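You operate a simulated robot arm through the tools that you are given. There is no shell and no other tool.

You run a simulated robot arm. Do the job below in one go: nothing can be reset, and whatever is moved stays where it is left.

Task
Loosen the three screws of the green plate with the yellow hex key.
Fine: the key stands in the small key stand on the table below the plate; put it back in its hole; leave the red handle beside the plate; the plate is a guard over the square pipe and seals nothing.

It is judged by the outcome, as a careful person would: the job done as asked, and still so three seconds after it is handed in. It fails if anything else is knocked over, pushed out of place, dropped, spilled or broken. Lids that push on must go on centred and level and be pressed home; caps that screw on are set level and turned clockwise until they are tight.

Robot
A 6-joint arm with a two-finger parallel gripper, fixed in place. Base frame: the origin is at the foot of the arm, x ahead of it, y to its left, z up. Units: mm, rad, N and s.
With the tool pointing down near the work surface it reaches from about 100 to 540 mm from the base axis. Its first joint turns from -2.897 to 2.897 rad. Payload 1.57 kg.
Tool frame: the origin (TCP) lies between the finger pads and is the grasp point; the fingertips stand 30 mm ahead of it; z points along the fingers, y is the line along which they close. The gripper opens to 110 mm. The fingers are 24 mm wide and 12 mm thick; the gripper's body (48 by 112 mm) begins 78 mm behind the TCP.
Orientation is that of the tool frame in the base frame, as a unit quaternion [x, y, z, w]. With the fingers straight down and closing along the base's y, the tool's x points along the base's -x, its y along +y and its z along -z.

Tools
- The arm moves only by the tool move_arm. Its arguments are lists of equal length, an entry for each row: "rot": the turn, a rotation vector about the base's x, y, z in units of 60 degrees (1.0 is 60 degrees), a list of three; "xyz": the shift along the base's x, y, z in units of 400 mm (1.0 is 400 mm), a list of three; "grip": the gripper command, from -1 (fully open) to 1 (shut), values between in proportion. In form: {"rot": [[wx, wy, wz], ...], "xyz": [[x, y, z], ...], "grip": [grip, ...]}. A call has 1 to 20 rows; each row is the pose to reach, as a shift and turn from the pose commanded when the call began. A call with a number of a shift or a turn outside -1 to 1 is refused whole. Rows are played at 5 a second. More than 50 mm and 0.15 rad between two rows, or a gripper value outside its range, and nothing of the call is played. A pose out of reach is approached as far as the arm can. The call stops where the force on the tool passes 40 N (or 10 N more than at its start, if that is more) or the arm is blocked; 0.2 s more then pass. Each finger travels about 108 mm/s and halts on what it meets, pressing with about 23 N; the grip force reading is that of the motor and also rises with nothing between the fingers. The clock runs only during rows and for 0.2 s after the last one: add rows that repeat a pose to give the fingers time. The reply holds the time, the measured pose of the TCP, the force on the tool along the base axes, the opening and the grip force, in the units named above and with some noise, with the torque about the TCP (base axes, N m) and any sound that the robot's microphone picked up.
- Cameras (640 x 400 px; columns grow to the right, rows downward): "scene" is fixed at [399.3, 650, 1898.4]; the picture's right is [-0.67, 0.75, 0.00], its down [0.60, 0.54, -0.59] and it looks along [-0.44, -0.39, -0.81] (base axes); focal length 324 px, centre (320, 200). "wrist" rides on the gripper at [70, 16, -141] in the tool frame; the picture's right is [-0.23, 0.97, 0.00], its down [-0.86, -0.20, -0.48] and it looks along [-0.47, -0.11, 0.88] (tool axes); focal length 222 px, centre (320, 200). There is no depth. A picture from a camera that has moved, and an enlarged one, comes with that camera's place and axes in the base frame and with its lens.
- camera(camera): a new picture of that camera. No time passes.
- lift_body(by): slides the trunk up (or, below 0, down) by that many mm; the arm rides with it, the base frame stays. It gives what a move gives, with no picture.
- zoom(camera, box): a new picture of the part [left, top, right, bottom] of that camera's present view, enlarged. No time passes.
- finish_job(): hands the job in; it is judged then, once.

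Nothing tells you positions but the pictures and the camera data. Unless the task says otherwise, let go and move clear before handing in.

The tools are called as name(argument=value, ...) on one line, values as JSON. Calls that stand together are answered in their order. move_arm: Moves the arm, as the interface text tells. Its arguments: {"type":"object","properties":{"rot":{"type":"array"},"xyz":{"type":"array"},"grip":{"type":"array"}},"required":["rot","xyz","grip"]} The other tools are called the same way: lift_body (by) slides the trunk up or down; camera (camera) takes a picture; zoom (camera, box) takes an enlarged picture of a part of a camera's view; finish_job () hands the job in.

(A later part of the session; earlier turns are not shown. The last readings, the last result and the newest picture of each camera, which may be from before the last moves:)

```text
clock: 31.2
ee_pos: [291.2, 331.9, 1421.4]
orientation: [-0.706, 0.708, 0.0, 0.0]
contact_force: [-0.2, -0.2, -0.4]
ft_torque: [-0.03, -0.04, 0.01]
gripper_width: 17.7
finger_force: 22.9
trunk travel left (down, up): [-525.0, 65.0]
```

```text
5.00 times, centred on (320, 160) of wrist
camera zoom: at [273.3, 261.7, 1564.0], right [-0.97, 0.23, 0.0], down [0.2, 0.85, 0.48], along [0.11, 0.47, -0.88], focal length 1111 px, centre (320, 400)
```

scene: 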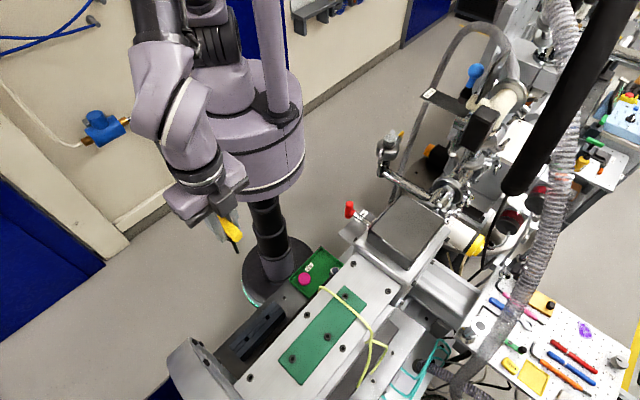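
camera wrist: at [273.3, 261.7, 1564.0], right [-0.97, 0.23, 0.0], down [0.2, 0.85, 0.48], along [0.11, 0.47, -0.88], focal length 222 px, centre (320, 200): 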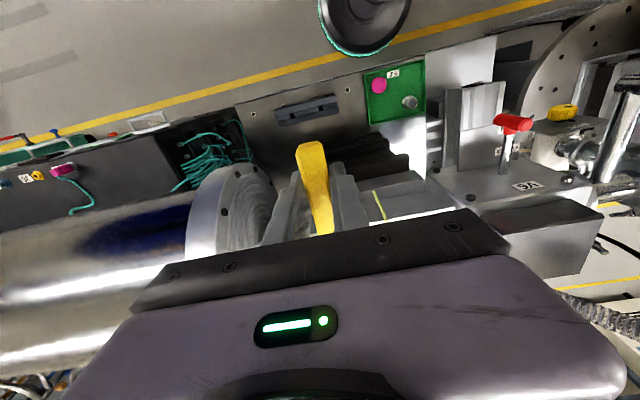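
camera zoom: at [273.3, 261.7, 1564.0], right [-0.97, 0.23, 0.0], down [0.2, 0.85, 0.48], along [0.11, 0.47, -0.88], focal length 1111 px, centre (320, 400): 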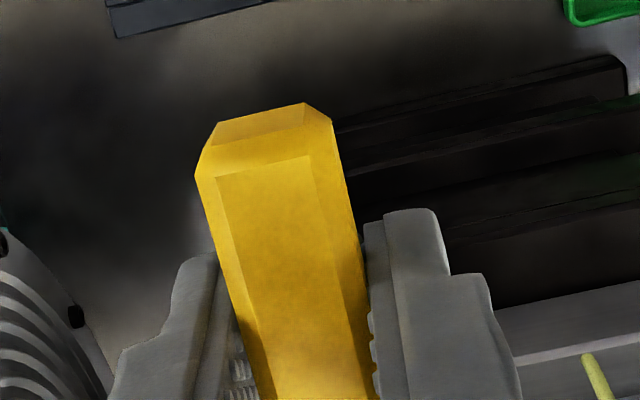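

The shank has a collar and a hex tip, and the tip is about 100 mm below the TCP. I'll let the arm settle so I can judge how well its readings repeat.

move_arm(rot=[[0, 0, 0], [0, 0, 0], [0, 0, 0], [0, 0, 0], [0, 0, 0]], xyz=[[0, 0, 0], [0, 0, 0], [0, 0, 0], [0, 0, 0], [0, 0, 0]], grip=[1, 1, 1, 1, 1])

zoom(camera="wrist", box=[270, 120, 370, 200])

zoom(camera="scene", box=[220, 230, 250, 260])

```text
clock: 32.4
ee_pos: [290.6, 333.4, 1421.6]
orientation: [-0.707, 0.708, 0.0, 0.0]
contact_force: [0.4, 0.1, -1.0]
ft_torque: [0.01, -0.03, -0.03]
gripper_width: 17.6
finger_force: 22.6
trunk travel left (down, up): [-525.0, 65.0]
```

```text
5.00 times, centred on (320, 160) of wrist
camera zoom: at [273.9, 262.6, 1563.4], right [-0.97, 0.23, 0.0], down [0.2, 0.86, 0.48], along [0.11, 0.47, -0.88], focal length 1111 px, centre (320, 400)
```

zoom: 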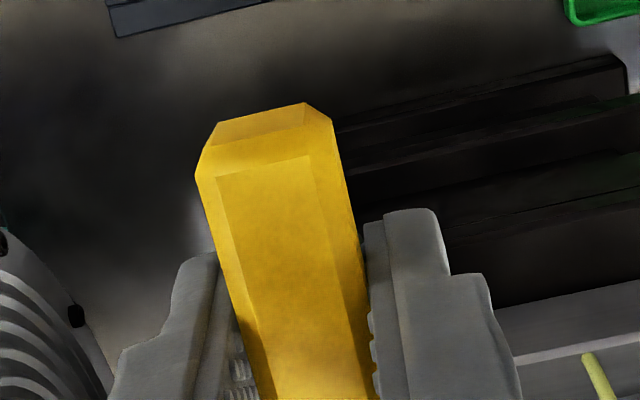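

```text
13.33 times, centred on (235, 245) of scene
camera zoom: at [399.3, 650.0, 1898.4], right [-0.67, 0.75, 0.0], down [0.6, 0.54, -0.59], along [-0.44, -0.39, -0.81], focal length 4325 px, centre (1453, -400)
```

zoom: 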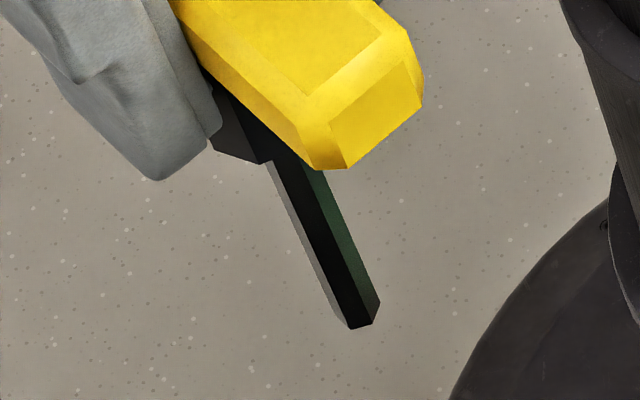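

Now a high zoom of the three screws from the same fixed camera, to measure them relative to the key tip.

zoom(camera="scene", box=[330, 280, 360, 310])

zoom(camera="scene", box=[310, 320, 340, 350])

zoom(camera="scene", box=[280, 340, 310, 370])

```text
13.33 times, centred on (345, 295) of scene
camera zoom: at [399.3, 650.0, 1898.4], right [-0.67, 0.75, 0.0], down [0.6, 0.54, -0.59], along [-0.44, -0.39, -0.81], focal length 4325 px, centre (-13, -1067)
```

zoom: 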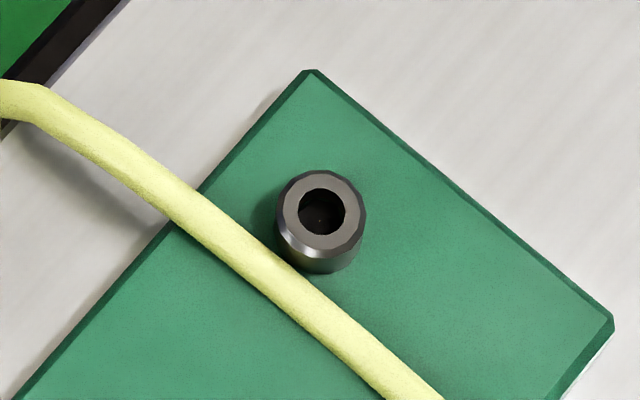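

```text
13.33 times, centred on (325, 335) of scene
camera zoom: at [399.3, 650.0, 1898.4], right [-0.67, 0.75, 0.0], down [0.6, 0.54, -0.59], along [-0.44, -0.39, -0.81], focal length 4325 px, centre (253, -1600)
```

zoom: 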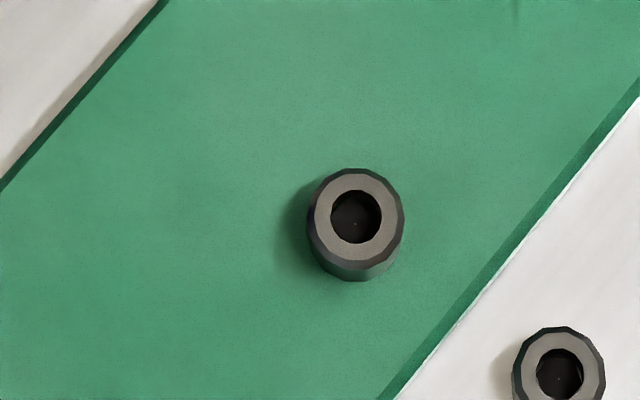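

```text
13.33 times, centred on (295, 355) of scene
camera zoom: at [399.3, 650.0, 1898.4], right [-0.67, 0.75, 0.0], down [0.6, 0.54, -0.59], along [-0.44, -0.39, -0.81], focal length 4325 px, centre (653, -1867)
```

zoom: 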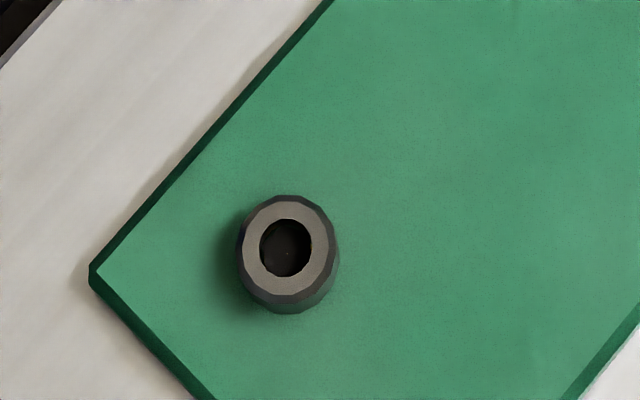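

Working out the geometry again puts the screw tops at z≈1271: S1≈(200,537), S2≈(279,561), S3≈(349,539). Right now the hand would hide the tip from the scene camera. I'll turn it about +96° here in free air so the fixed camera can see the tip over the screws.

move_arm(rot=[[0, 0, 0.125], [0, 0, 0.25], [0, 0, 0.375], [0, 0, 0.5], [0, 0, 0.625], [0, 0, 0.75], [0, 0, 0.875], [0, 0, 1.0]], xyz=[[0, 0, 0], [0, 0, 0], [0, 0, 0], [0, 0, 0], [0, 0, 0], [0, 0, 0], [0, 0, 0], [0, 0, 0]], grip=[1, 1, 1, 1, 1, 1, 1, 1])

move_arm(rot=[[0, 0, 0.12], [0, 0, 0.24], [0, 0, 0.36], [0, 0, 0.48], [0, 0, 0.6], [0, 0, 0.6], [0, 0, 0.6], [0, 0, 0.6]], xyz=[[0, 0, 0], [0, 0, 0], [0, 0, 0], [0, 0, 0], [0, 0, 0], [0, 0, 0], [0, 0, 0], [0, 0, 0]], grip=[1, 1, 1, 1, 1, 1, 1, 1])

zoom(camera="scene", box=[200, 200, 260, 260])

zoom(camera="scene", box=[220, 230, 250, 260])

camera(camera="wrist")

```text
clock: 34.2
ee_pos: [290.2, 333.5, 1421.9]
orientation: [0.966, -0.258, -0.001, -0.001]
contact_force: [0.2, 0.0, 0.3]
ft_torque: [0.03, 0.05, 0.01]
gripper_width: 0.1
finger_force: 21.5
trunk travel left (down, up): [-525.0, 65.0]
```

```text
clock: 36.0
ee_pos: [291.2, 333.4, 1423.4]
orientation: [0.999, 0.051, 0.0, 0.0]
contact_force: [-0.6, -0.1, -0.1]
ft_torque: [0.02, -0.01, -0.04]
gripper_width: 0.0
finger_force: 21.7
trunk travel left (down, up): [-525.0, 65.0]
```

```text
6.67 times, centred on (230, 230) of scene
camera zoom: at [399.3, 650.0, 1898.4], right [-0.67, 0.75, 0.0], down [0.6, 0.54, -0.59], along [-0.44, -0.39, -0.81], focal length 2163 px, centre (920, 0)
```

zoom: 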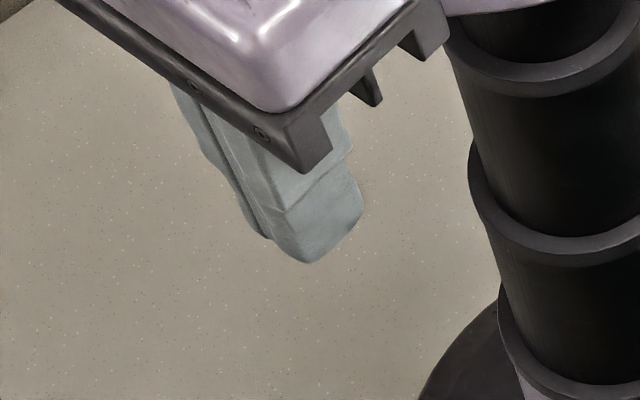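

```text
13.33 times, centred on (235, 245) of scene
camera zoom: at [399.3, 650.0, 1898.4], right [-0.67, 0.75, 0.0], down [0.6, 0.54, -0.59], along [-0.44, -0.39, -0.81], focal length 4325 px, centre (1453, -400)
```

zoom: 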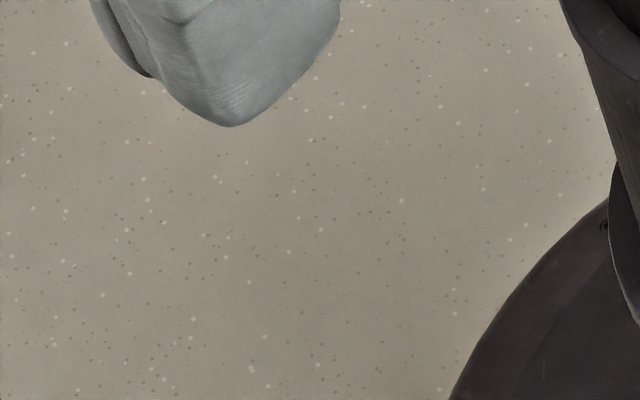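

```text
taken
camera wrist: at [361.1, 323.4, 1564.2], right [-0.13, -0.99, 0.0], down [-0.87, 0.11, 0.48], along [-0.47, 0.06, -0.88], focal length 222 px, centre (320, 200)
```

wrist: 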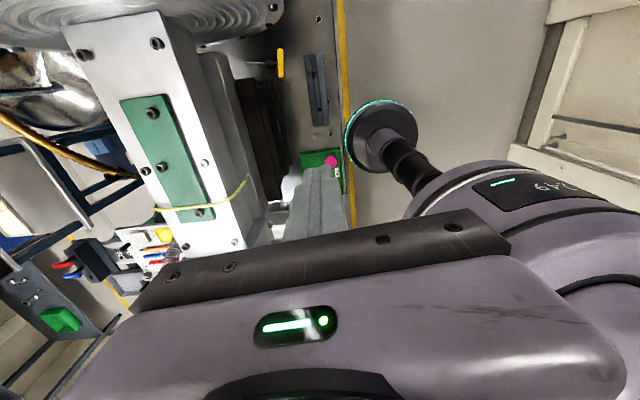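

The key slipped out of the fingers during that turn. I'll stop and find where it landed.

zoom(camera="wrist", box=[220, 20, 350, 130])

zoom(camera="scene", box=[210, 260, 310, 360])

camera(camera="scene")

```text
3.64 times, centred on (285, 75) of wrist
camera zoom: at [361.1, 323.4, 1564.2], right [-0.13, -0.99, 0.0], down [-0.87, 0.11, 0.48], along [-0.47, 0.06, -0.88], focal length 808 px, centre (447, 654)
```

zoom: 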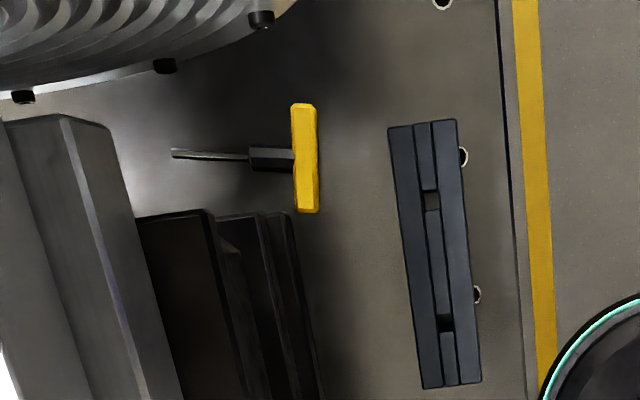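

```text
4.00 times, centred on (260, 310) of scene
camera zoom: at [399.3, 650.0, 1898.4], right [-0.67, 0.75, 0.0], down [0.6, 0.54, -0.59], along [-0.44, -0.39, -0.81], focal length 1298 px, centre (560, -240)
```

zoom: 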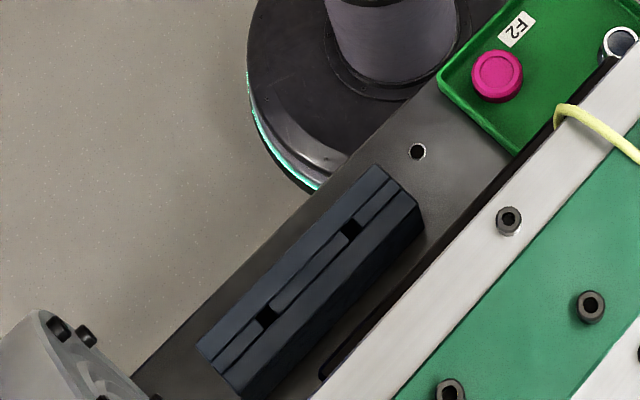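

```text
taken
```

scene: 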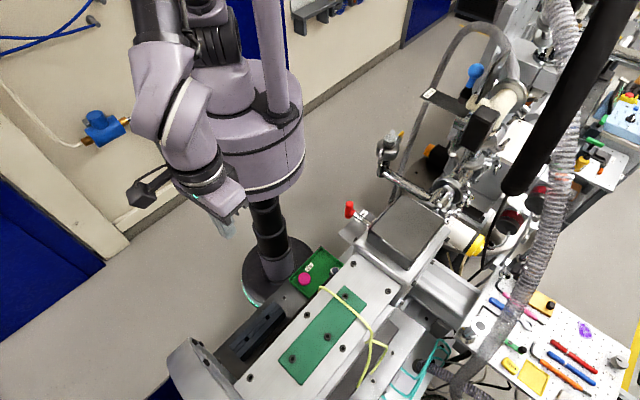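

The key dropped onto the bench between the stand and the bed. It's lying flat, with the bar near (412,428) and the shank pointing +y. Nothing else looks disturbed. I'll turn the hand back, open the fingers and recover the key, moving more slowly from here on.

move_arm(rot=[[0, 0, -0.125], [0, 0, -0.25], [0, 0, -0.375], [0, 0, -0.5], [0, 0, -0.625], [0, 0, -0.75], [0, 0, -0.875], [0, 0, -1.0]], xyz=[[0, 0, 0], [0, 0, 0], [0, 0, 0], [0, 0, 0], [0, 0, 0], [0, 0, 0], [0, 0, 0], [0, 0, 0]], grip=[1, 0.8, 0.6, 0.3, 0, -0.3, -0.6, -1])

move_arm(rot=[[0, 0, -0.125], [0, 0, -0.25], [0, 0, -0.375], [0, 0, -0.5], [0, 0, -0.625], [0, 0, -0.75], [0, 0, -0.875], [0, 0, -1.0]], xyz=[[0, -0.02, 0], [0, -0.04, 0], [0, -0.06, 0], [0, -0.08, 0], [0, -0.1, 0], [0, -0.1, 0], [0, -0.1, 0], [0, -0.1, 0]], grip=[-1, -1, -1, -1, -1, -1, -1, -1])

move_arm(rot=[[0, 0, -0.125], [0, 0, -0.25], [0, 0, -0.375], [0, 0, -0.5], [0, 0, -0.625], [0, 0, -0.75], [0, 0, -0.875], [0, 0, -1.0]], xyz=[[0, 0, 0], [0, 0, 0], [0, 0, 0], [0, 0, 0], [0, 0, 0], [0, 0, 0], [0, 0, 0], [0, 0, 0]], grip=[-1, -1, -1, -1, -1, -1, -1, -1])

camera(camera="wrist")

```text
clock: 37.8
ee_pos: [291.3, 333.7, 1421.7]
orientation: [0.89, -0.456, 0.0, 0.0]
contact_force: [-0.6, 0.1, -0.5]
ft_torque: [0.02, 0.02, -0.01]
gripper_width: 109.9
finger_force: 0.1
trunk travel left (down, up): [-525.0, 65.0]
```

```text
clock: 39.6
ee_pos: [290.8, 293.7, 1423.6]
orientation: [-0.543, 0.84, 0.0, 0.0]
contact_force: [0.6, -0.1, -0.1]
ft_torque: [0.01, -0.01, 0.0]
gripper_width: 110.1
finger_force: 0.1
trunk travel left (down, up): [-525.0, 65.0]
```

```text
clock: 41.4
ee_pos: [291.8, 293.8, 1420.9]
orientation: [-0.051, 0.999, 0.0, 0.0]
contact_force: [-0.2, -0.3, 0.1]
ft_torque: [0.0, -0.03, 0.0]
gripper_width: 110.1
finger_force: 0.0
trunk travel left (down, up): [-525.0, 65.0]
```

```text
taken
camera wrist: at [218.9, 301.9, 1563.8], right [0.13, 0.99, 0.0], down [0.87, -0.11, 0.48], along [0.47, -0.06, -0.88], focal length 222 px, centre (320, 200)
```

wrist: 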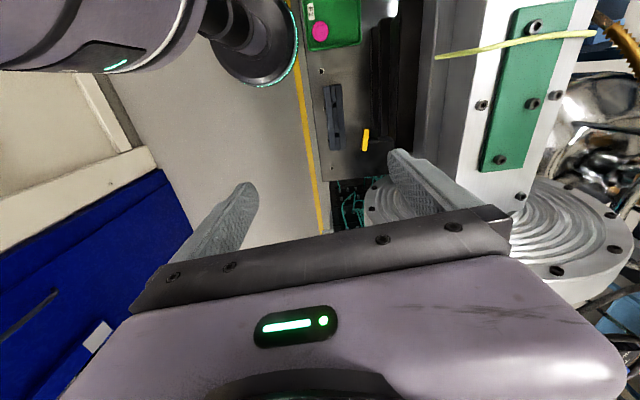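

move_arm(rot=[[0, 0, -0.05], [0, 0, -0.1], [0, 0, -0.15], [0, 0, -0.2], [0, 0, -0.25], [0, 0, -0.25]], xyz=[[0.06, -0.02, 0], [0.12, -0.04, 0], [0.18, -0.06, 0], [0.24, -0.08, 0], [0.3, -0.1, 0], [0.33, -0.1, 0]], grip=[-1, -1, -1, -1, -1, -1])

lift_body(by=-150)

camera(camera="wrist")

camera(camera="scene")

```text
clock: 42.8
ee_pos: [422.1, 252.8, 1420.6]
orientation: [0.079, 0.997, 0.0, -0.001]
contact_force: [0.2, 0.4, -0.3]
ft_torque: [-0.03, -0.03, -0.01]
gripper_width: 110.2
finger_force: 0.0
trunk travel left (down, up): [-525.0, 65.0]
```

```text
clock: 44.5
ee_pos: [422.4, 253.6, 1272.6]
orientation: [0.08, 0.997, 0.0, 0.0]
contact_force: [-0.3, 0.2, -0.5]
ft_torque: [0.01, 0.05, 0.05]
gripper_width: 109.9
finger_force: 0.1
trunk travel left (down, up): [-375.0, 215.0]
```

```text
taken
camera wrist: at [355.6, 279.1, 1413.0], right [0.38, 0.93, 0.0], down [0.81, -0.33, 0.48], along [0.44, -0.18, -0.88], focal length 222 px, centre (320, 200)
```

wrist: 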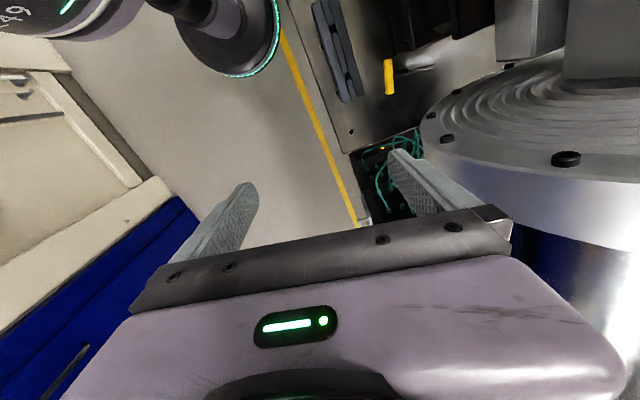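

```text
taken
```

scene: 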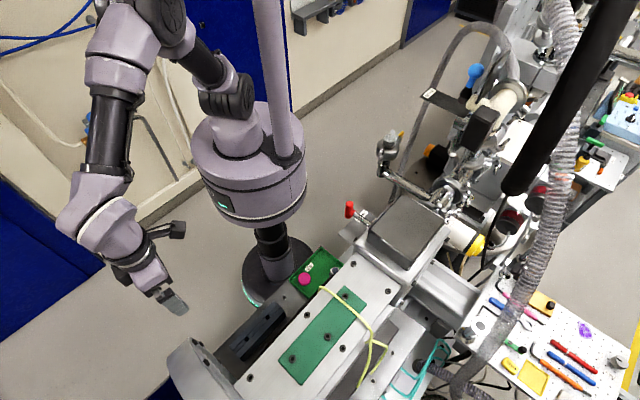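

zoom(camera="wrist", box=[290, 10, 470, 150])

```text
2.86 times, centred on (380, 80) of wrist
camera zoom: at [355.6, 279.1, 1413.0], right [0.38, 0.93, 0.0], down [0.81, -0.33, 0.48], along [0.44, -0.18, -0.88], focal length 635 px, centre (149, 543)
```

zoom: 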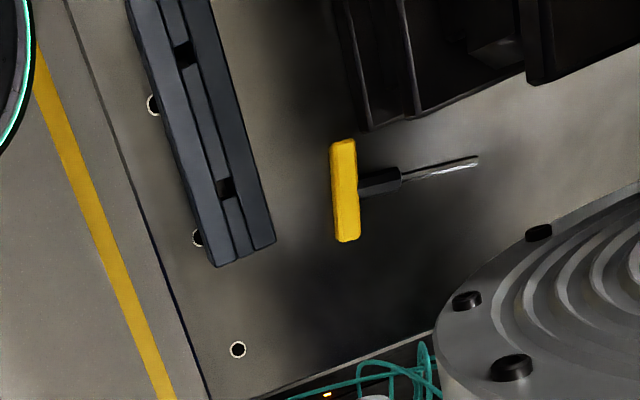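

The key lies flat: bar centre ≈(411,427), bar azimuth about −11°, with a dark collar and then the thin shank toward +y. I plan to pinch the collar with the tool tilted, coming in from the open side, so I'll yaw the hand first.

move_arm(rot=[[0, 0, 0.125], [0, 0, 0.25], [0, 0, 0.375], [0, 0, 0.5], [0, 0, 0.625], [0, 0, 0.75], [0, 0, 0.875], [0, 0, 1.0]], xyz=[[0, 0, 0], [0, 0, 0], [0, 0, 0], [0, 0, 0], [0, 0, 0], [0, 0, 0], [0, 0, 0], [0, 0, 0]], grip=[-1, -1, -1, -1, -1, -1, -1, -1])

move_arm(rot=[[0, 0, 0.12], [0, 0, 0.24], [0, 0, 0.36], [0, 0, 0.46], [0, 0, 0.46]], xyz=[[0, 0, 0], [0, 0, 0], [0, 0, 0], [0, 0, 0], [0, 0, 0]], grip=[-1, -1, -1, -1, -1])

lift_body(by=-180)

camera(camera="wrist")

camera(camera="scene")

```text
clock: 46.3
ee_pos: [421.9, 252.1, 1271.0]
orientation: [-0.431, 0.902, 0.0, -0.001]
contact_force: [-0.3, -0.7, 0.4]
ft_torque: [-0.05, 0.0, 0.01]
gripper_width: 110.0
finger_force: 0.0
trunk travel left (down, up): [-375.0, 215.0]
```

```text
clock: 47.5
ee_pos: [421.9, 254.0, 1270.4]
orientation: [-0.633, 0.774, 0.0, 0.001]
contact_force: [0.6, -0.4, 0.5]
ft_torque: [0.0, -0.01, 0.02]
gripper_width: 110.0
finger_force: 0.1
trunk travel left (down, up): [-375.0, 215.0]
```

```text
clock: 49.5
ee_pos: [422.2, 253.2, 1091.6]
orientation: [-0.632, 0.775, 0.0, 0.0]
contact_force: [0.5, 0.2, -0.1]
ft_torque: [0.03, 0.02, -0.04]
gripper_width: 109.9
finger_force: 0.1
trunk travel left (down, up): [-195.0, 395.0]
```

```text
taken
camera wrist: at [391.9, 187.3, 1232.8], right [-0.91, 0.42, 0.0], down [0.37, 0.8, 0.48], along [0.2, 0.43, -0.88], focal length 222 px, centre (320, 200)
```

wrist: 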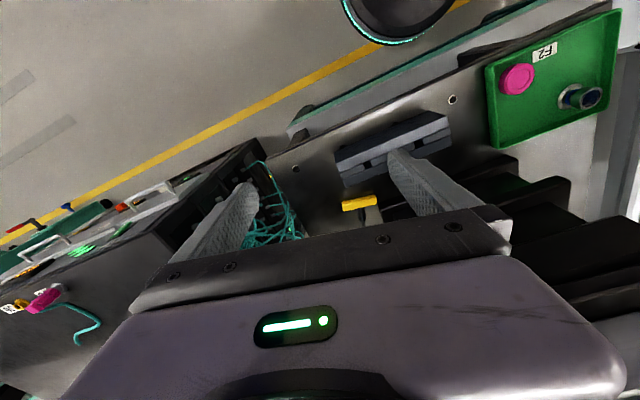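

```text
taken
```

scene: 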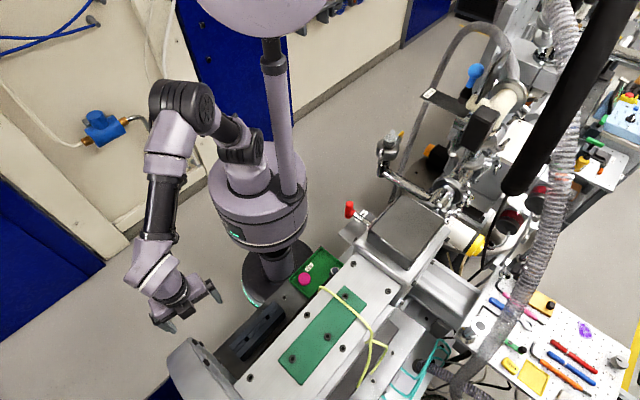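

Yaw is 78.4°, in line with the bar. I'll tilt about 28° and move to a pre-grasp pose with the fingers partly closed, keeping clear of the bellows.

move_arm(rot=[[0.0653, -0.0133, 0], [0.1306, -0.0267, 0], [0.196, -0.04, 0], [0.2613, -0.0533, 0], [0.3266, -0.0667, 0], [0.392, -0.08, 0], [0.4573, -0.0933, 0], [0.4573, -0.0933, 0]], xyz=[[-0.005, 0.03, -0.05], [-0.01, 0.08, -0.1], [-0.015, 0.13, -0.15], [-0.02, 0.18, -0.2], [-0.025, 0.23, -0.26], [-0.03, 0.29, -0.32], [-0.035, 0.33, -0.36], [-0.0395, 0.368, -0.406]], grip=[-0.8, -0.6, -0.4, -0.2, 0, 0.2, 0.3, 0.345])

camera(camera="wrist")

zoom(camera="wrist", box=[240, 100, 400, 240])

camera(camera="scene")

```text
clock: 51.3
ee_pos: [408.6, 401.5, 929.4]
orientation: [-0.614, 0.751, 0.153, 0.187]
contact_force: [0.6, -0.8, -0.2]
ft_torque: [-0.02, 0.01, 0.0]
gripper_width: 36.0
finger_force: 0.1
trunk travel left (down, up): [-195.0, 395.0]
```

```text
taken
camera wrist: at [365.1, 278.9, 1021.5], right [-0.91, 0.39, 0.11], down [0.3, 0.48, 0.82], along [0.27, 0.79, -0.56], focal length 222 px, centre (320, 200)
```

wrist: 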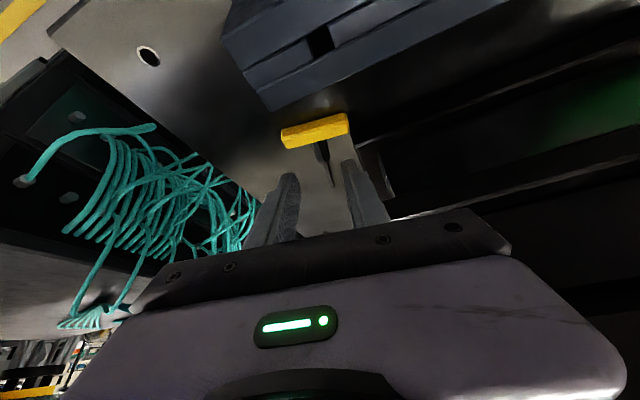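

```text
2.86 times, centred on (320, 170) of wrist
camera zoom: at [365.1, 278.9, 1021.5], right [-0.91, 0.39, 0.11], down [0.3, 0.48, 0.82], along [0.27, 0.79, -0.56], focal length 635 px, centre (320, 286)
```

zoom: 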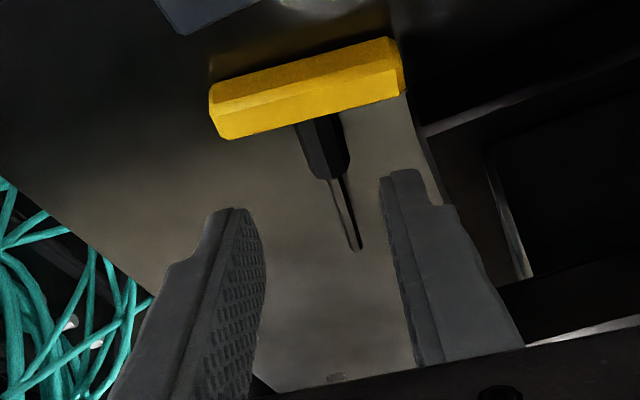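

```text
taken
```

scene: 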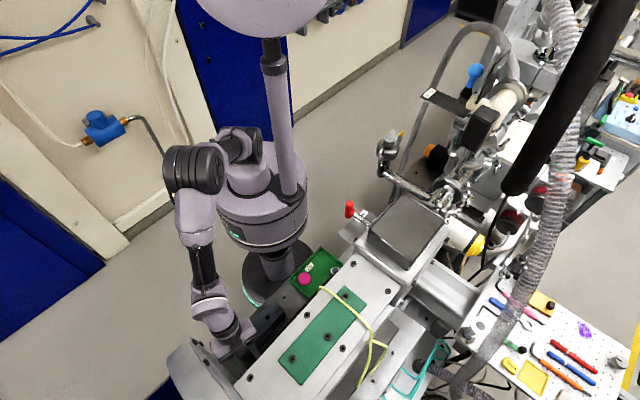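

The collar is centred between the fingers. I'll advance along the tool axis to just above the bench, clear of the bar, and stop to check before closing.

move_arm(rot=[[0, 0, 0], [0, 0, 0], [0, 0, 0], [0, 0, 0], [0, 0, 0], [0, 0, 0], [0, 0, 0]], xyz=[[0.002, 0.012, 0], [0.006, 0.032, -0.04], [0.01, 0.052, -0.08], [0.014, 0.072, -0.12], [0.018, 0.092, -0.16], [0.022, 0.111, -0.1925], [0.022, 0.111, -0.1925]], grip=[0.345, 0.345, 0.345, 0.345, 0.345, 0.345, 0.345])

zoom(camera="wrist", box=[240, 110, 400, 240])

camera(camera="wrist")

```text
clock: 52.9
ee_pos: [413.9, 443.5, 851.9]
orientation: [-0.614, 0.751, 0.153, 0.187]
contact_force: [-2.1, -2.9, 4.6]
ft_torque: [-0.06, 0.06, -0.03]
gripper_width: 36.0
finger_force: 0.1
trunk travel left (down, up): [-195.0, 395.0]
```

```text
3.08 times, centred on (320, 175) of wrist
camera zoom: at [372.4, 322.3, 944.2], right [-0.91, 0.39, 0.11], down [0.3, 0.48, 0.82], along [0.27, 0.79, -0.56], focal length 684 px, centre (320, 277)
```

zoom: 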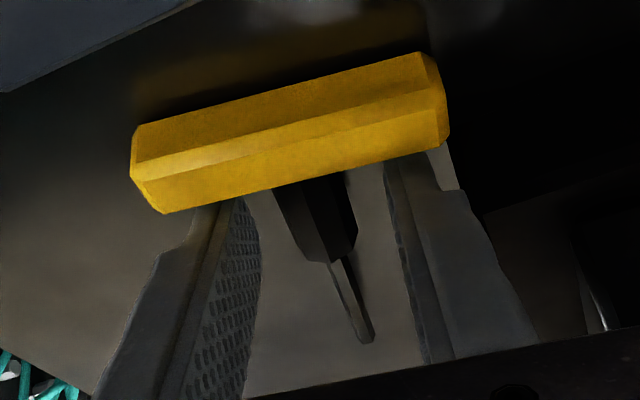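

```text
taken
camera wrist: at [372.4, 322.3, 944.2], right [-0.91, 0.39, 0.11], down [0.3, 0.48, 0.82], along [0.27, 0.79, -0.56], focal length 222 px, centre (320, 200)
```

wrist: 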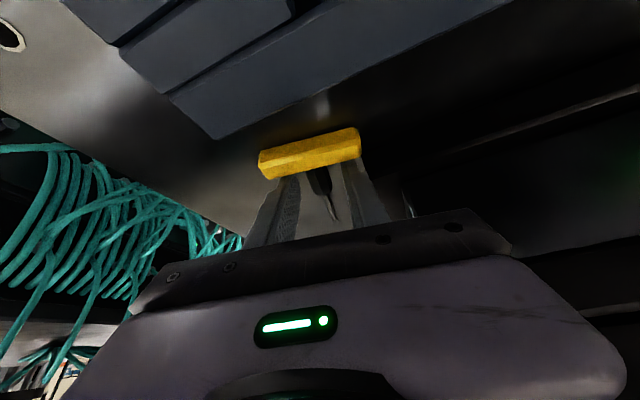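

Light contact only. The collar sits between the pads just beyond the bar, so I'll close on it.

move_arm(rot=[[0, 0, 0], [0, 0, 0], [0, 0, 0], [0, 0, 0], [0, 0, 0]], xyz=[[0, 0, 0], [0, 0, 0], [0, 0, 0], [0, 0, 0], [0, 0, 0]], grip=[0.5, 0.7, 1, 1, 1])

zoom(camera="wrist", box=[240, 110, 400, 240])

```text
clock: 54.1
ee_pos: [415.1, 445.8, 852.1]
orientation: [-0.614, 0.752, 0.153, 0.187]
contact_force: [-1.1, 0.6, 1.6]
ft_torque: [-0.05, 0.17, -0.08]
gripper_width: 7.2
finger_force: 22.7
trunk travel left (down, up): [-195.0, 395.0]
```

```text
3.08 times, centred on (320, 175) of wrist
camera zoom: at [372.4, 322.3, 944.3], right [-0.91, 0.39, 0.11], down [0.3, 0.48, 0.82], along [0.27, 0.79, -0.56], focal length 684 px, centre (320, 277)
```

zoom: 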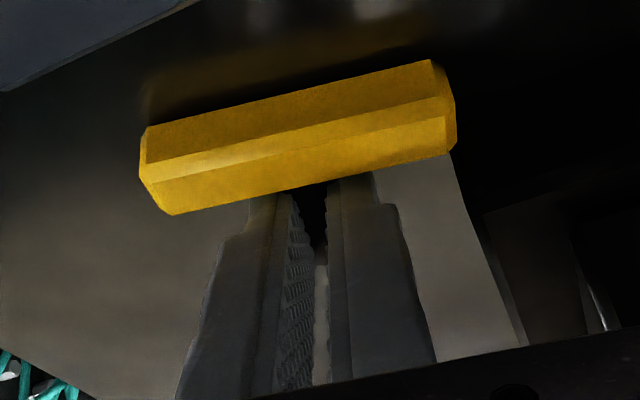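

The opening of 7.2 mm is narrower than I expected for the collar. I'll lift slightly and see what comes up.

move_arm(rot=[[0, 0, 0], [0, 0, 0], [0, 0, 0], [0, 0, 0], [0, 0, 0]], xyz=[[0, 0, 0.01], [0, 0, 0.02], [0, 0, 0.03], [0, 0, 0.04], [0, 0, 0.04]], grip=[1, 1, 1, 1, 1])

zoom(camera="wrist", box=[240, 110, 400, 240])

camera(camera="wrist")

```text
clock: 55.3
ee_pos: [415.0, 444.9, 867.3]
orientation: [-0.614, 0.751, 0.153, 0.188]
contact_force: [0.1, 0.4, -0.3]
ft_torque: [-0.01, -0.01, 0.03]
gripper_width: 15.7
finger_force: 23.1
trunk travel left (down, up): [-195.0, 395.0]
```

```text
3.08 times, centred on (320, 175) of wrist
camera zoom: at [373.3, 322.5, 960.5], right [-0.91, 0.39, 0.11], down [0.3, 0.48, 0.82], along [0.27, 0.79, -0.56], focal length 684 px, centre (320, 277)
```

zoom: 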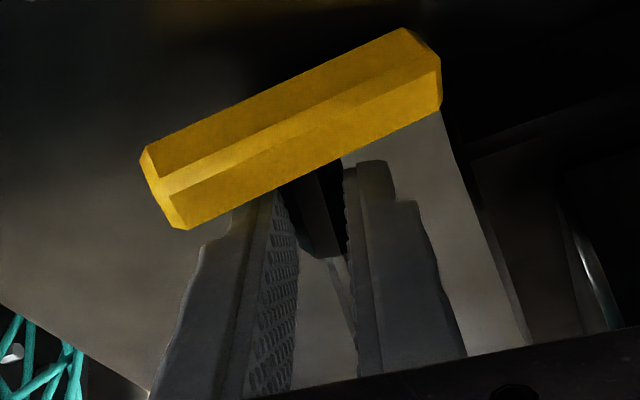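

```text
taken
camera wrist: at [373.3, 322.5, 960.5], right [-0.91, 0.39, 0.11], down [0.3, 0.48, 0.82], along [0.27, 0.79, -0.56], focal length 222 px, centre (320, 200)
```

wrist: 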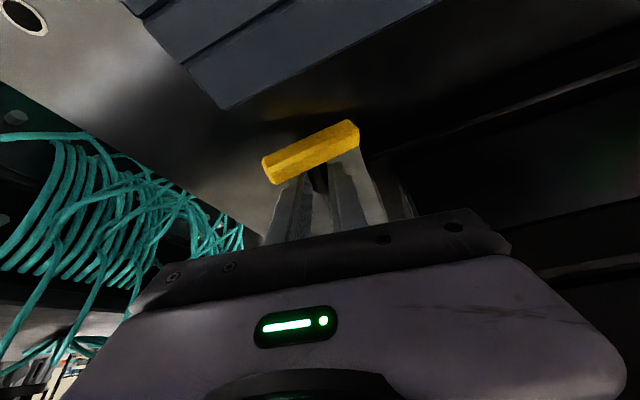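

The key now sits firmly at the collar with a 15.7 mm opening, and it has rolled a little. I'll raise it slowly, up and away from the bed.

move_arm(rot=[[0, 0, 0], [0, 0, 0], [0, 0, 0], [0, 0, 0], [0, 0, 0], [0, 0, 0], [0, 0, 0], [0, 0, 0]], xyz=[[0, -0.01, 0.03], [0, -0.02, 0.06], [0, -0.03, 0.09], [0, -0.045, 0.12], [0, -0.06, 0.15], [0, -0.075, 0.18], [0, -0.09, 0.21], [0, -0.09, 0.21]], grip=[1, 1, 1, 1, 1, 1, 1, 1])

zoom(camera="wrist", box=[240, 110, 400, 240])

zoom(camera="scene", box=[190, 270, 280, 360])

```text
clock: 57.1
ee_pos: [416.4, 409.0, 952.9]
orientation: [-0.614, 0.752, 0.153, 0.188]
contact_force: [-0.5, -0.1, -0.7]
ft_torque: [0.01, 0.04, 0.01]
gripper_width: 16.1
finger_force: 22.6
trunk travel left (down, up): [-195.0, 395.0]
```

```text
3.08 times, centred on (320, 175) of wrist
camera zoom: at [373.8, 285.4, 1045.1], right [-0.91, 0.39, 0.11], down [0.3, 0.48, 0.82], along [0.27, 0.79, -0.56], focal length 684 px, centre (320, 277)
```

zoom: 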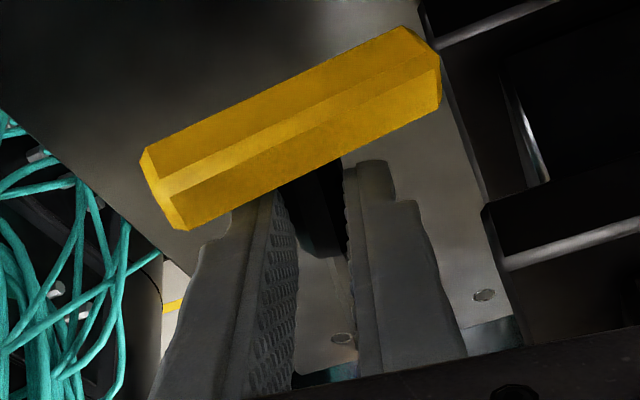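

```text
4.44 times, centred on (235, 315) of scene
camera zoom: at [399.3, 650.0, 1898.4], right [-0.67, 0.75, 0.0], down [0.6, 0.54, -0.59], along [-0.44, -0.39, -0.81], focal length 1442 px, centre (698, -311)
```

zoom: 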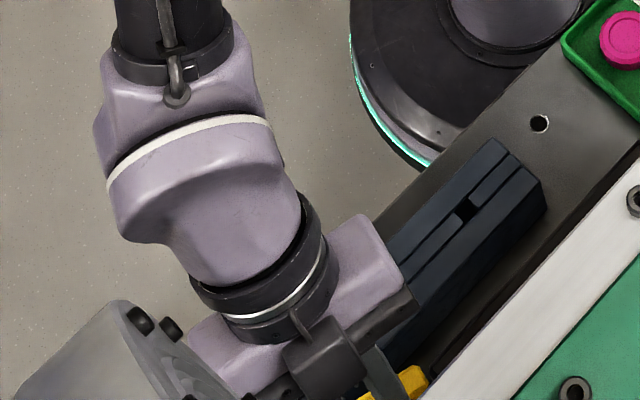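

The key is held steadily. I'll carry it slowly into open space and bring the tool back toward vertical, watching the grip.

move_arm(rot=[[0, 0, 0], [0, 0, 0], [-0.05, 0.01, 0], [-0.1, 0.02, 0], [-0.15, 0.03, 0], [-0.2, 0.04, 0], [-0.25, 0.05, 0], [-0.3, 0.06, 0], [-0.35, 0.07, 0], [-0.4, 0.08, 0], [-0.4573, 0.0933, 0], [-0.4573, 0.0933, 0]], xyz=[[0, -0.02, 0.04], [0, -0.05, 0.08], [0, -0.08, 0.12], [0, -0.11, 0.15], [0, -0.15, 0.18], [0, -0.19, 0.2], [0, -0.23, 0.22], [-0.01, -0.27, 0.24], [-0.02, -0.31, 0.25], [-0.03, -0.35, 0.25], [-0.04, -0.38, 0.25], [-0.04, -0.38, 0.25]], grip=[1, 1, 1, 1, 1, 1, 1, 1, 1, 1, 1, 1])

camera(camera="wrist")

camera(camera="scene")

```text
clock: 59.7
ee_pos: [400.6, 257.4, 1051.6]
orientation: [-0.633, 0.774, -0.001, 0.0]
contact_force: [1.2, -0.2, -0.1]
ft_torque: [-0.01, 0.0, 0.02]
gripper_width: 15.4
finger_force: 23.0
trunk travel left (down, up): [-195.0, 395.0]
```

```text
taken
camera wrist: at [370.2, 191.3, 1192.9], right [-0.91, 0.42, 0.0], down [0.37, 0.8, 0.48], along [0.2, 0.43, -0.88], focal length 222 px, centre (320, 200)
```

wrist: 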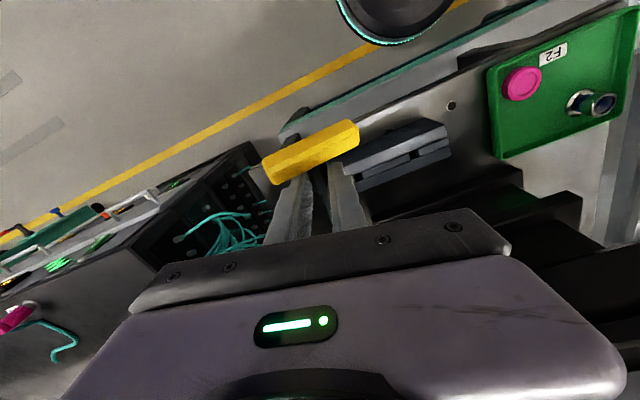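

```text
taken
```

scene: 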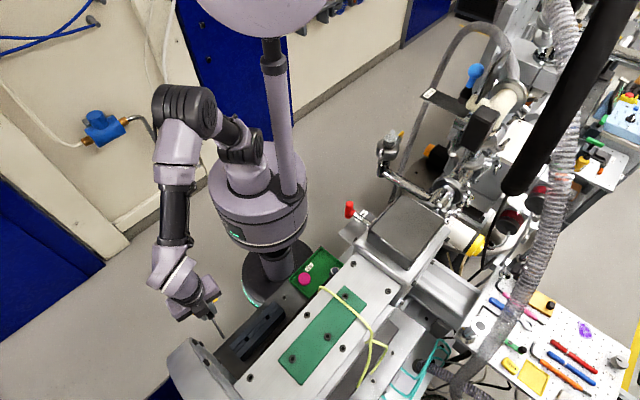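

zoom(camera="scene", box=[180, 280, 250, 350])

zoom(camera="wrist", box=[240, 100, 400, 240])

```text
5.71 times, centred on (215, 315) of scene
camera zoom: at [399.3, 650.0, 1898.4], right [-0.67, 0.75, 0.0], down [0.6, 0.54, -0.59], along [-0.44, -0.39, -0.81], focal length 1854 px, centre (920, -457)
```

zoom: 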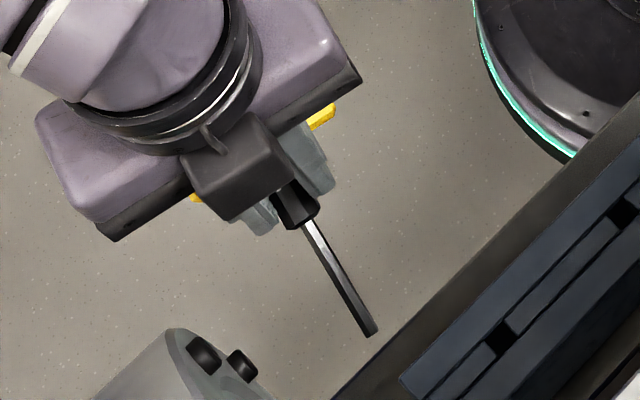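

```text
2.86 times, centred on (320, 170) of wrist
camera zoom: at [370.2, 191.3, 1192.9], right [-0.91, 0.42, 0.0], down [0.37, 0.8, 0.48], along [0.2, 0.43, -0.88], focal length 635 px, centre (320, 286)
```

zoom: 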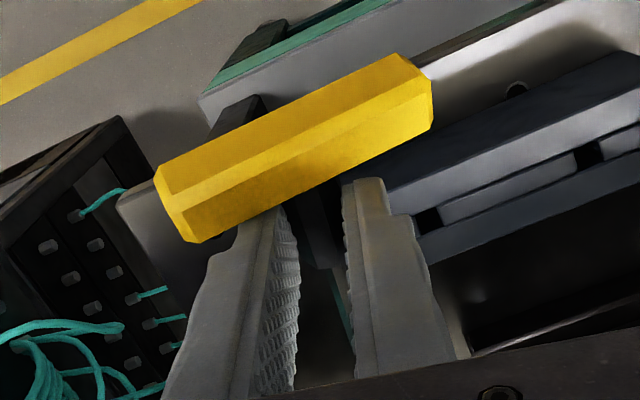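

The collar is a hex and the shank points about 46° off the tool axis. I'll yaw the hand slowly, 3° per row, so I can later tilt the shank straight down over the stand.

move_arm(rot=[[0, 0, -0.05], [0, 0, -0.1], [0, 0, -0.15], [0, 0, -0.2], [0, 0, -0.25], [0, 0, -0.3], [0, 0, -0.35], [0, 0, -0.4], [0, 0, -0.45], [0, 0, -0.5], [0, 0, -0.55], [0, 0, -0.6], [0, 0, -0.65], [0, 0, -0.7], [0, 0, -0.75], [0, 0, -0.8], [0, 0, -0.85], [0, 0, -0.9], [0, 0, -0.95], [0, 0, -1.0]], xyz=[[0, 0, 0], [0, 0, 0], [0, 0, 0], [0, 0, 0], [0, 0, 0], [0, 0, 0], [0, 0, 0], [0, 0, 0], [0, 0, 0], [0, 0, 0], [0, 0, 0], [0, 0, 0], [0, 0, 0], [0, 0, 0], [0, 0, 0], [0, 0, 0], [0, 0, 0], [0, 0, 0], [0, 0, 0], [0, 0, 0]], grip=[1, 1, 1, 1, 1, 1, 1, 1, 1, 1, 1, 1, 1, 1, 1, 1, 1, 1, 1, 1])

camera(camera="wrist")

```text
clock: 63.9
ee_pos: [399.7, 255.8, 1052.0]
orientation: [-0.16, 0.987, 0.0, 0.0]
contact_force: [-0.2, -0.6, 0.2]
ft_torque: [0.0, -0.03, 0.02]
gripper_width: 15.9
finger_force: 23.2
trunk travel left (down, up): [-195.0, 395.0]
```

```text
taken
camera wrist: at [327.3, 249.8, 1193.4], right [-0.09, 1.0, 0.0], down [0.87, 0.08, 0.48], along [0.48, 0.04, -0.88], focal length 222 px, centre (320, 200)
```

wrist: 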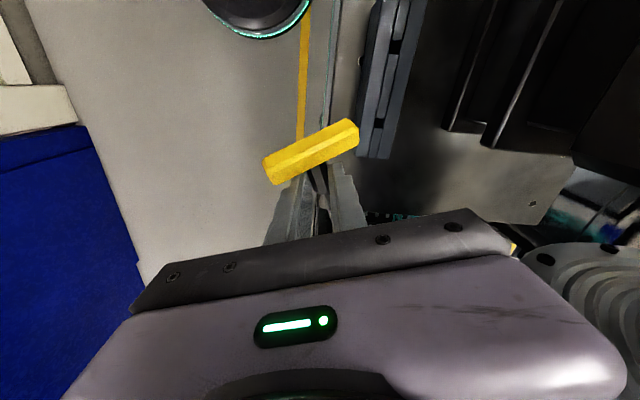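

move_arm(rot=[[0, 0, -0.05], [0, 0, -0.1], [0, 0, -0.15], [0, 0, -0.2], [0, 0, -0.25], [0, 0, -0.3], [0, 0, -0.35], [0, 0, -0.4], [0, 0, -0.45], [0, 0, -0.5], [0, 0, -0.55], [0, 0, -0.6], [0, 0, -0.65], [0, 0, -0.7], [0, 0, -0.75], [0, 0, -0.8], [0, 0, -0.85], [0, 0, -0.9], [0, 0, -0.95], [0, 0, -1.0]], xyz=[[0, 0, 0], [0, 0, 0], [0, 0, 0], [0, 0, 0], [0, 0, 0], [0, 0, 0], [0, 0, 0], [0, 0, 0], [0, 0, 0], [0, 0, 0], [0, 0, 0], [0, 0, 0], [0, 0, 0], [0, 0, 0], [0, 0, 0], [0, 0, 0], [0, 0, 0], [0, 0, 0], [0, 0, 0], [0, 0, 0]], grip=[1, 1, 1, 1, 1, 1, 1, 1, 1, 1, 1, 1, 1, 1, 1, 1, 1, 1, 1, 1])

camera(camera="wrist")

camera(camera="scene")

```text
clock: 68.1
ee_pos: [399.7, 254.9, 1051.4]
orientation: [0.354, 0.935, 0.0, 0.0]
contact_force: [-0.1, -0.7, -0.8]
ft_torque: [0.01, -0.01, 0.03]
gripper_width: 16.1
finger_force: 23.0
trunk travel left (down, up): [-195.0, 395.0]
```

```text
taken
camera wrist: at [357.6, 314.1, 1193.5], right [0.82, 0.58, 0.0], down [0.51, -0.72, 0.48], along [0.28, -0.39, -0.88], focal length 222 px, centre (320, 200)
```

wrist: 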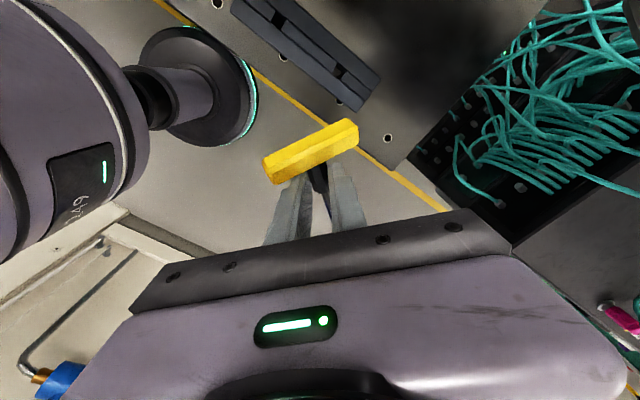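

```text
taken
```

scene: 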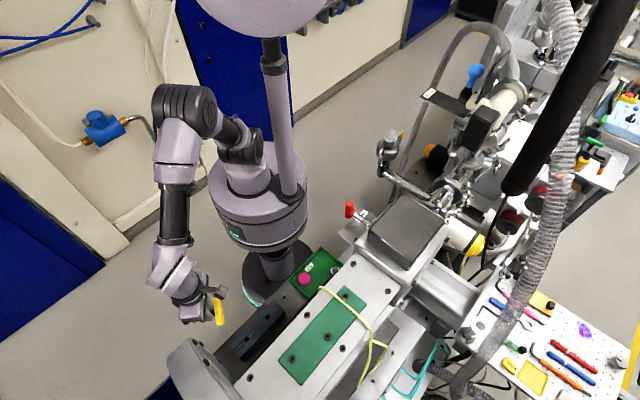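

Still held well. Now I'll slowly tilt the hand 46° so the shank points straight down.

move_arm(rot=[[0.0254, 0.0287, 0], [0.0508, 0.0574, 0], [0.0762, 0.0861, 0], [0.1016, 0.1149, 0], [0.127, 0.1436, 0], [0.1524, 0.1723, 0], [0.1778, 0.201, 0], [0.2032, 0.2297, 0], [0.2286, 0.2584, 0], [0.254, 0.2872, 0], [0.2794, 0.3159, 0], [0.3048, 0.3446, 0], [0.3302, 0.3733, 0], [0.3556, 0.402, 0], [0.381, 0.4307, 0], [0.4064, 0.4594, 0], [0.4318, 0.4882, 0], [0.4572, 0.5169, 0], [0.4826, 0.5456, 0], [0.508, 0.5743, 0]], xyz=[[-0.005, 0, 0], [-0.01, 0, 0], [-0.015, 0, 0], [-0.02, 0, 0], [-0.025, 0, 0], [-0.03, 0, 0], [-0.035, 0, 0], [-0.04, 0, 0], [-0.045, 0, 0], [-0.05, 0, 0], [-0.055, 0, 0], [-0.06, 0, 0], [-0.065, 0, 0], [-0.07, 0, 0], [-0.075, 0, 0], [-0.08, 0, 0], [-0.085, 0, 0], [-0.09, 0, 0], [-0.095, 0, 0], [-0.1, 0, 0]], grip=[1, 1, 1, 1, 1, 1, 1, 1, 1, 1, 1, 1, 1, 1, 1, 1, 1, 1, 1, 1])

camera(camera="wrist")

camera(camera="scene")

```text
clock: 72.3
ee_pos: [359.6, 257.3, 1051.9]
orientation: [0.327, 0.86, 0.139, -0.366]
contact_force: [-0.5, 0.3, -0.7]
ft_torque: [-0.03, -0.03, -0.04]
gripper_width: 16.0
finger_force: 22.2
trunk travel left (down, up): [-195.0, 395.0]
```

```text
taken
camera wrist: at [409.2, 233.5, 1199.8], right [0.76, 0.62, -0.16], down [0.57, -0.77, -0.28], along [-0.3, 0.12, -0.94], focal length 222 px, centre (320, 200)
```

wrist: 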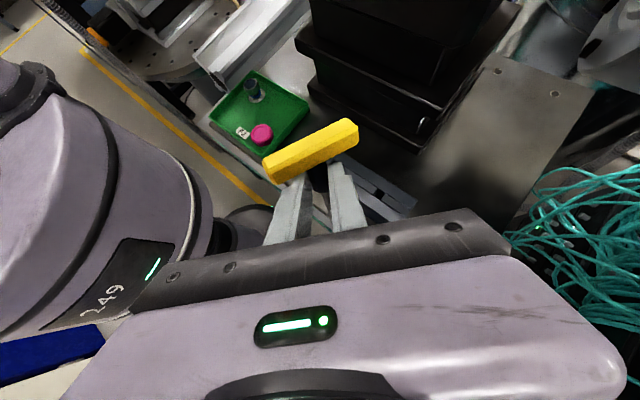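

```text
taken
```

scene: 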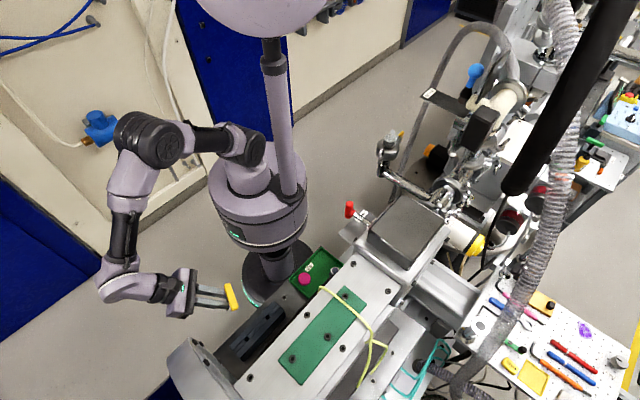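

zoom(camera="scene", box=[190, 270, 260, 340])

zoom(camera="scene", box=[215, 280, 255, 320])

zoom(camera="wrist", box=[240, 100, 420, 230])

```text
5.71 times, centred on (225, 305) of scene
camera zoom: at [399.3, 650.0, 1898.4], right [-0.67, 0.75, 0.0], down [0.6, 0.54, -0.59], along [-0.44, -0.39, -0.81], focal length 1854 px, centre (863, -400)
```

zoom: 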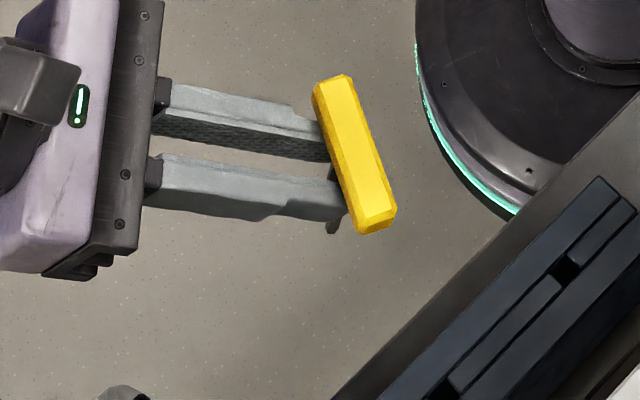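

```text
10.00 times, centred on (235, 300) of scene
camera zoom: at [399.3, 650.0, 1898.4], right [-0.67, 0.75, 0.0], down [0.6, 0.54, -0.59], along [-0.44, -0.39, -0.81], focal length 3244 px, centre (1170, -800)
```

zoom: 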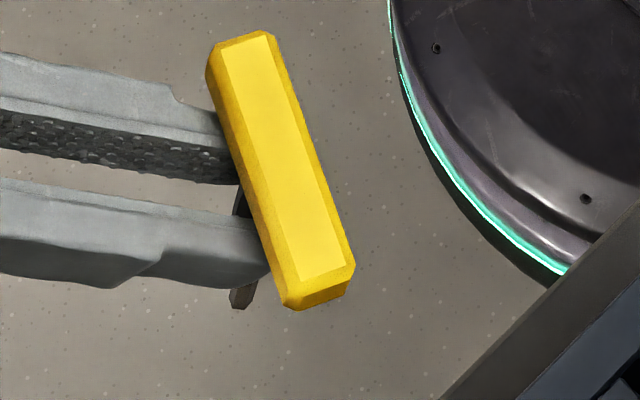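

```text
3.08 times, centred on (330, 165) of wrist
camera zoom: at [409.2, 233.5, 1199.8], right [0.76, 0.62, -0.16], down [0.57, -0.77, -0.28], along [-0.3, 0.12, -0.94], focal length 684 px, centre (289, 308)
```

zoom: 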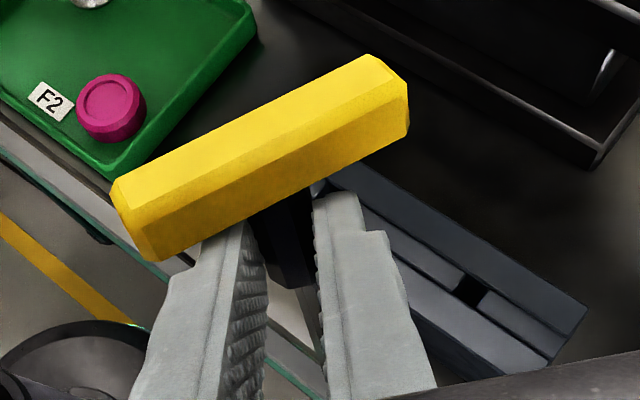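

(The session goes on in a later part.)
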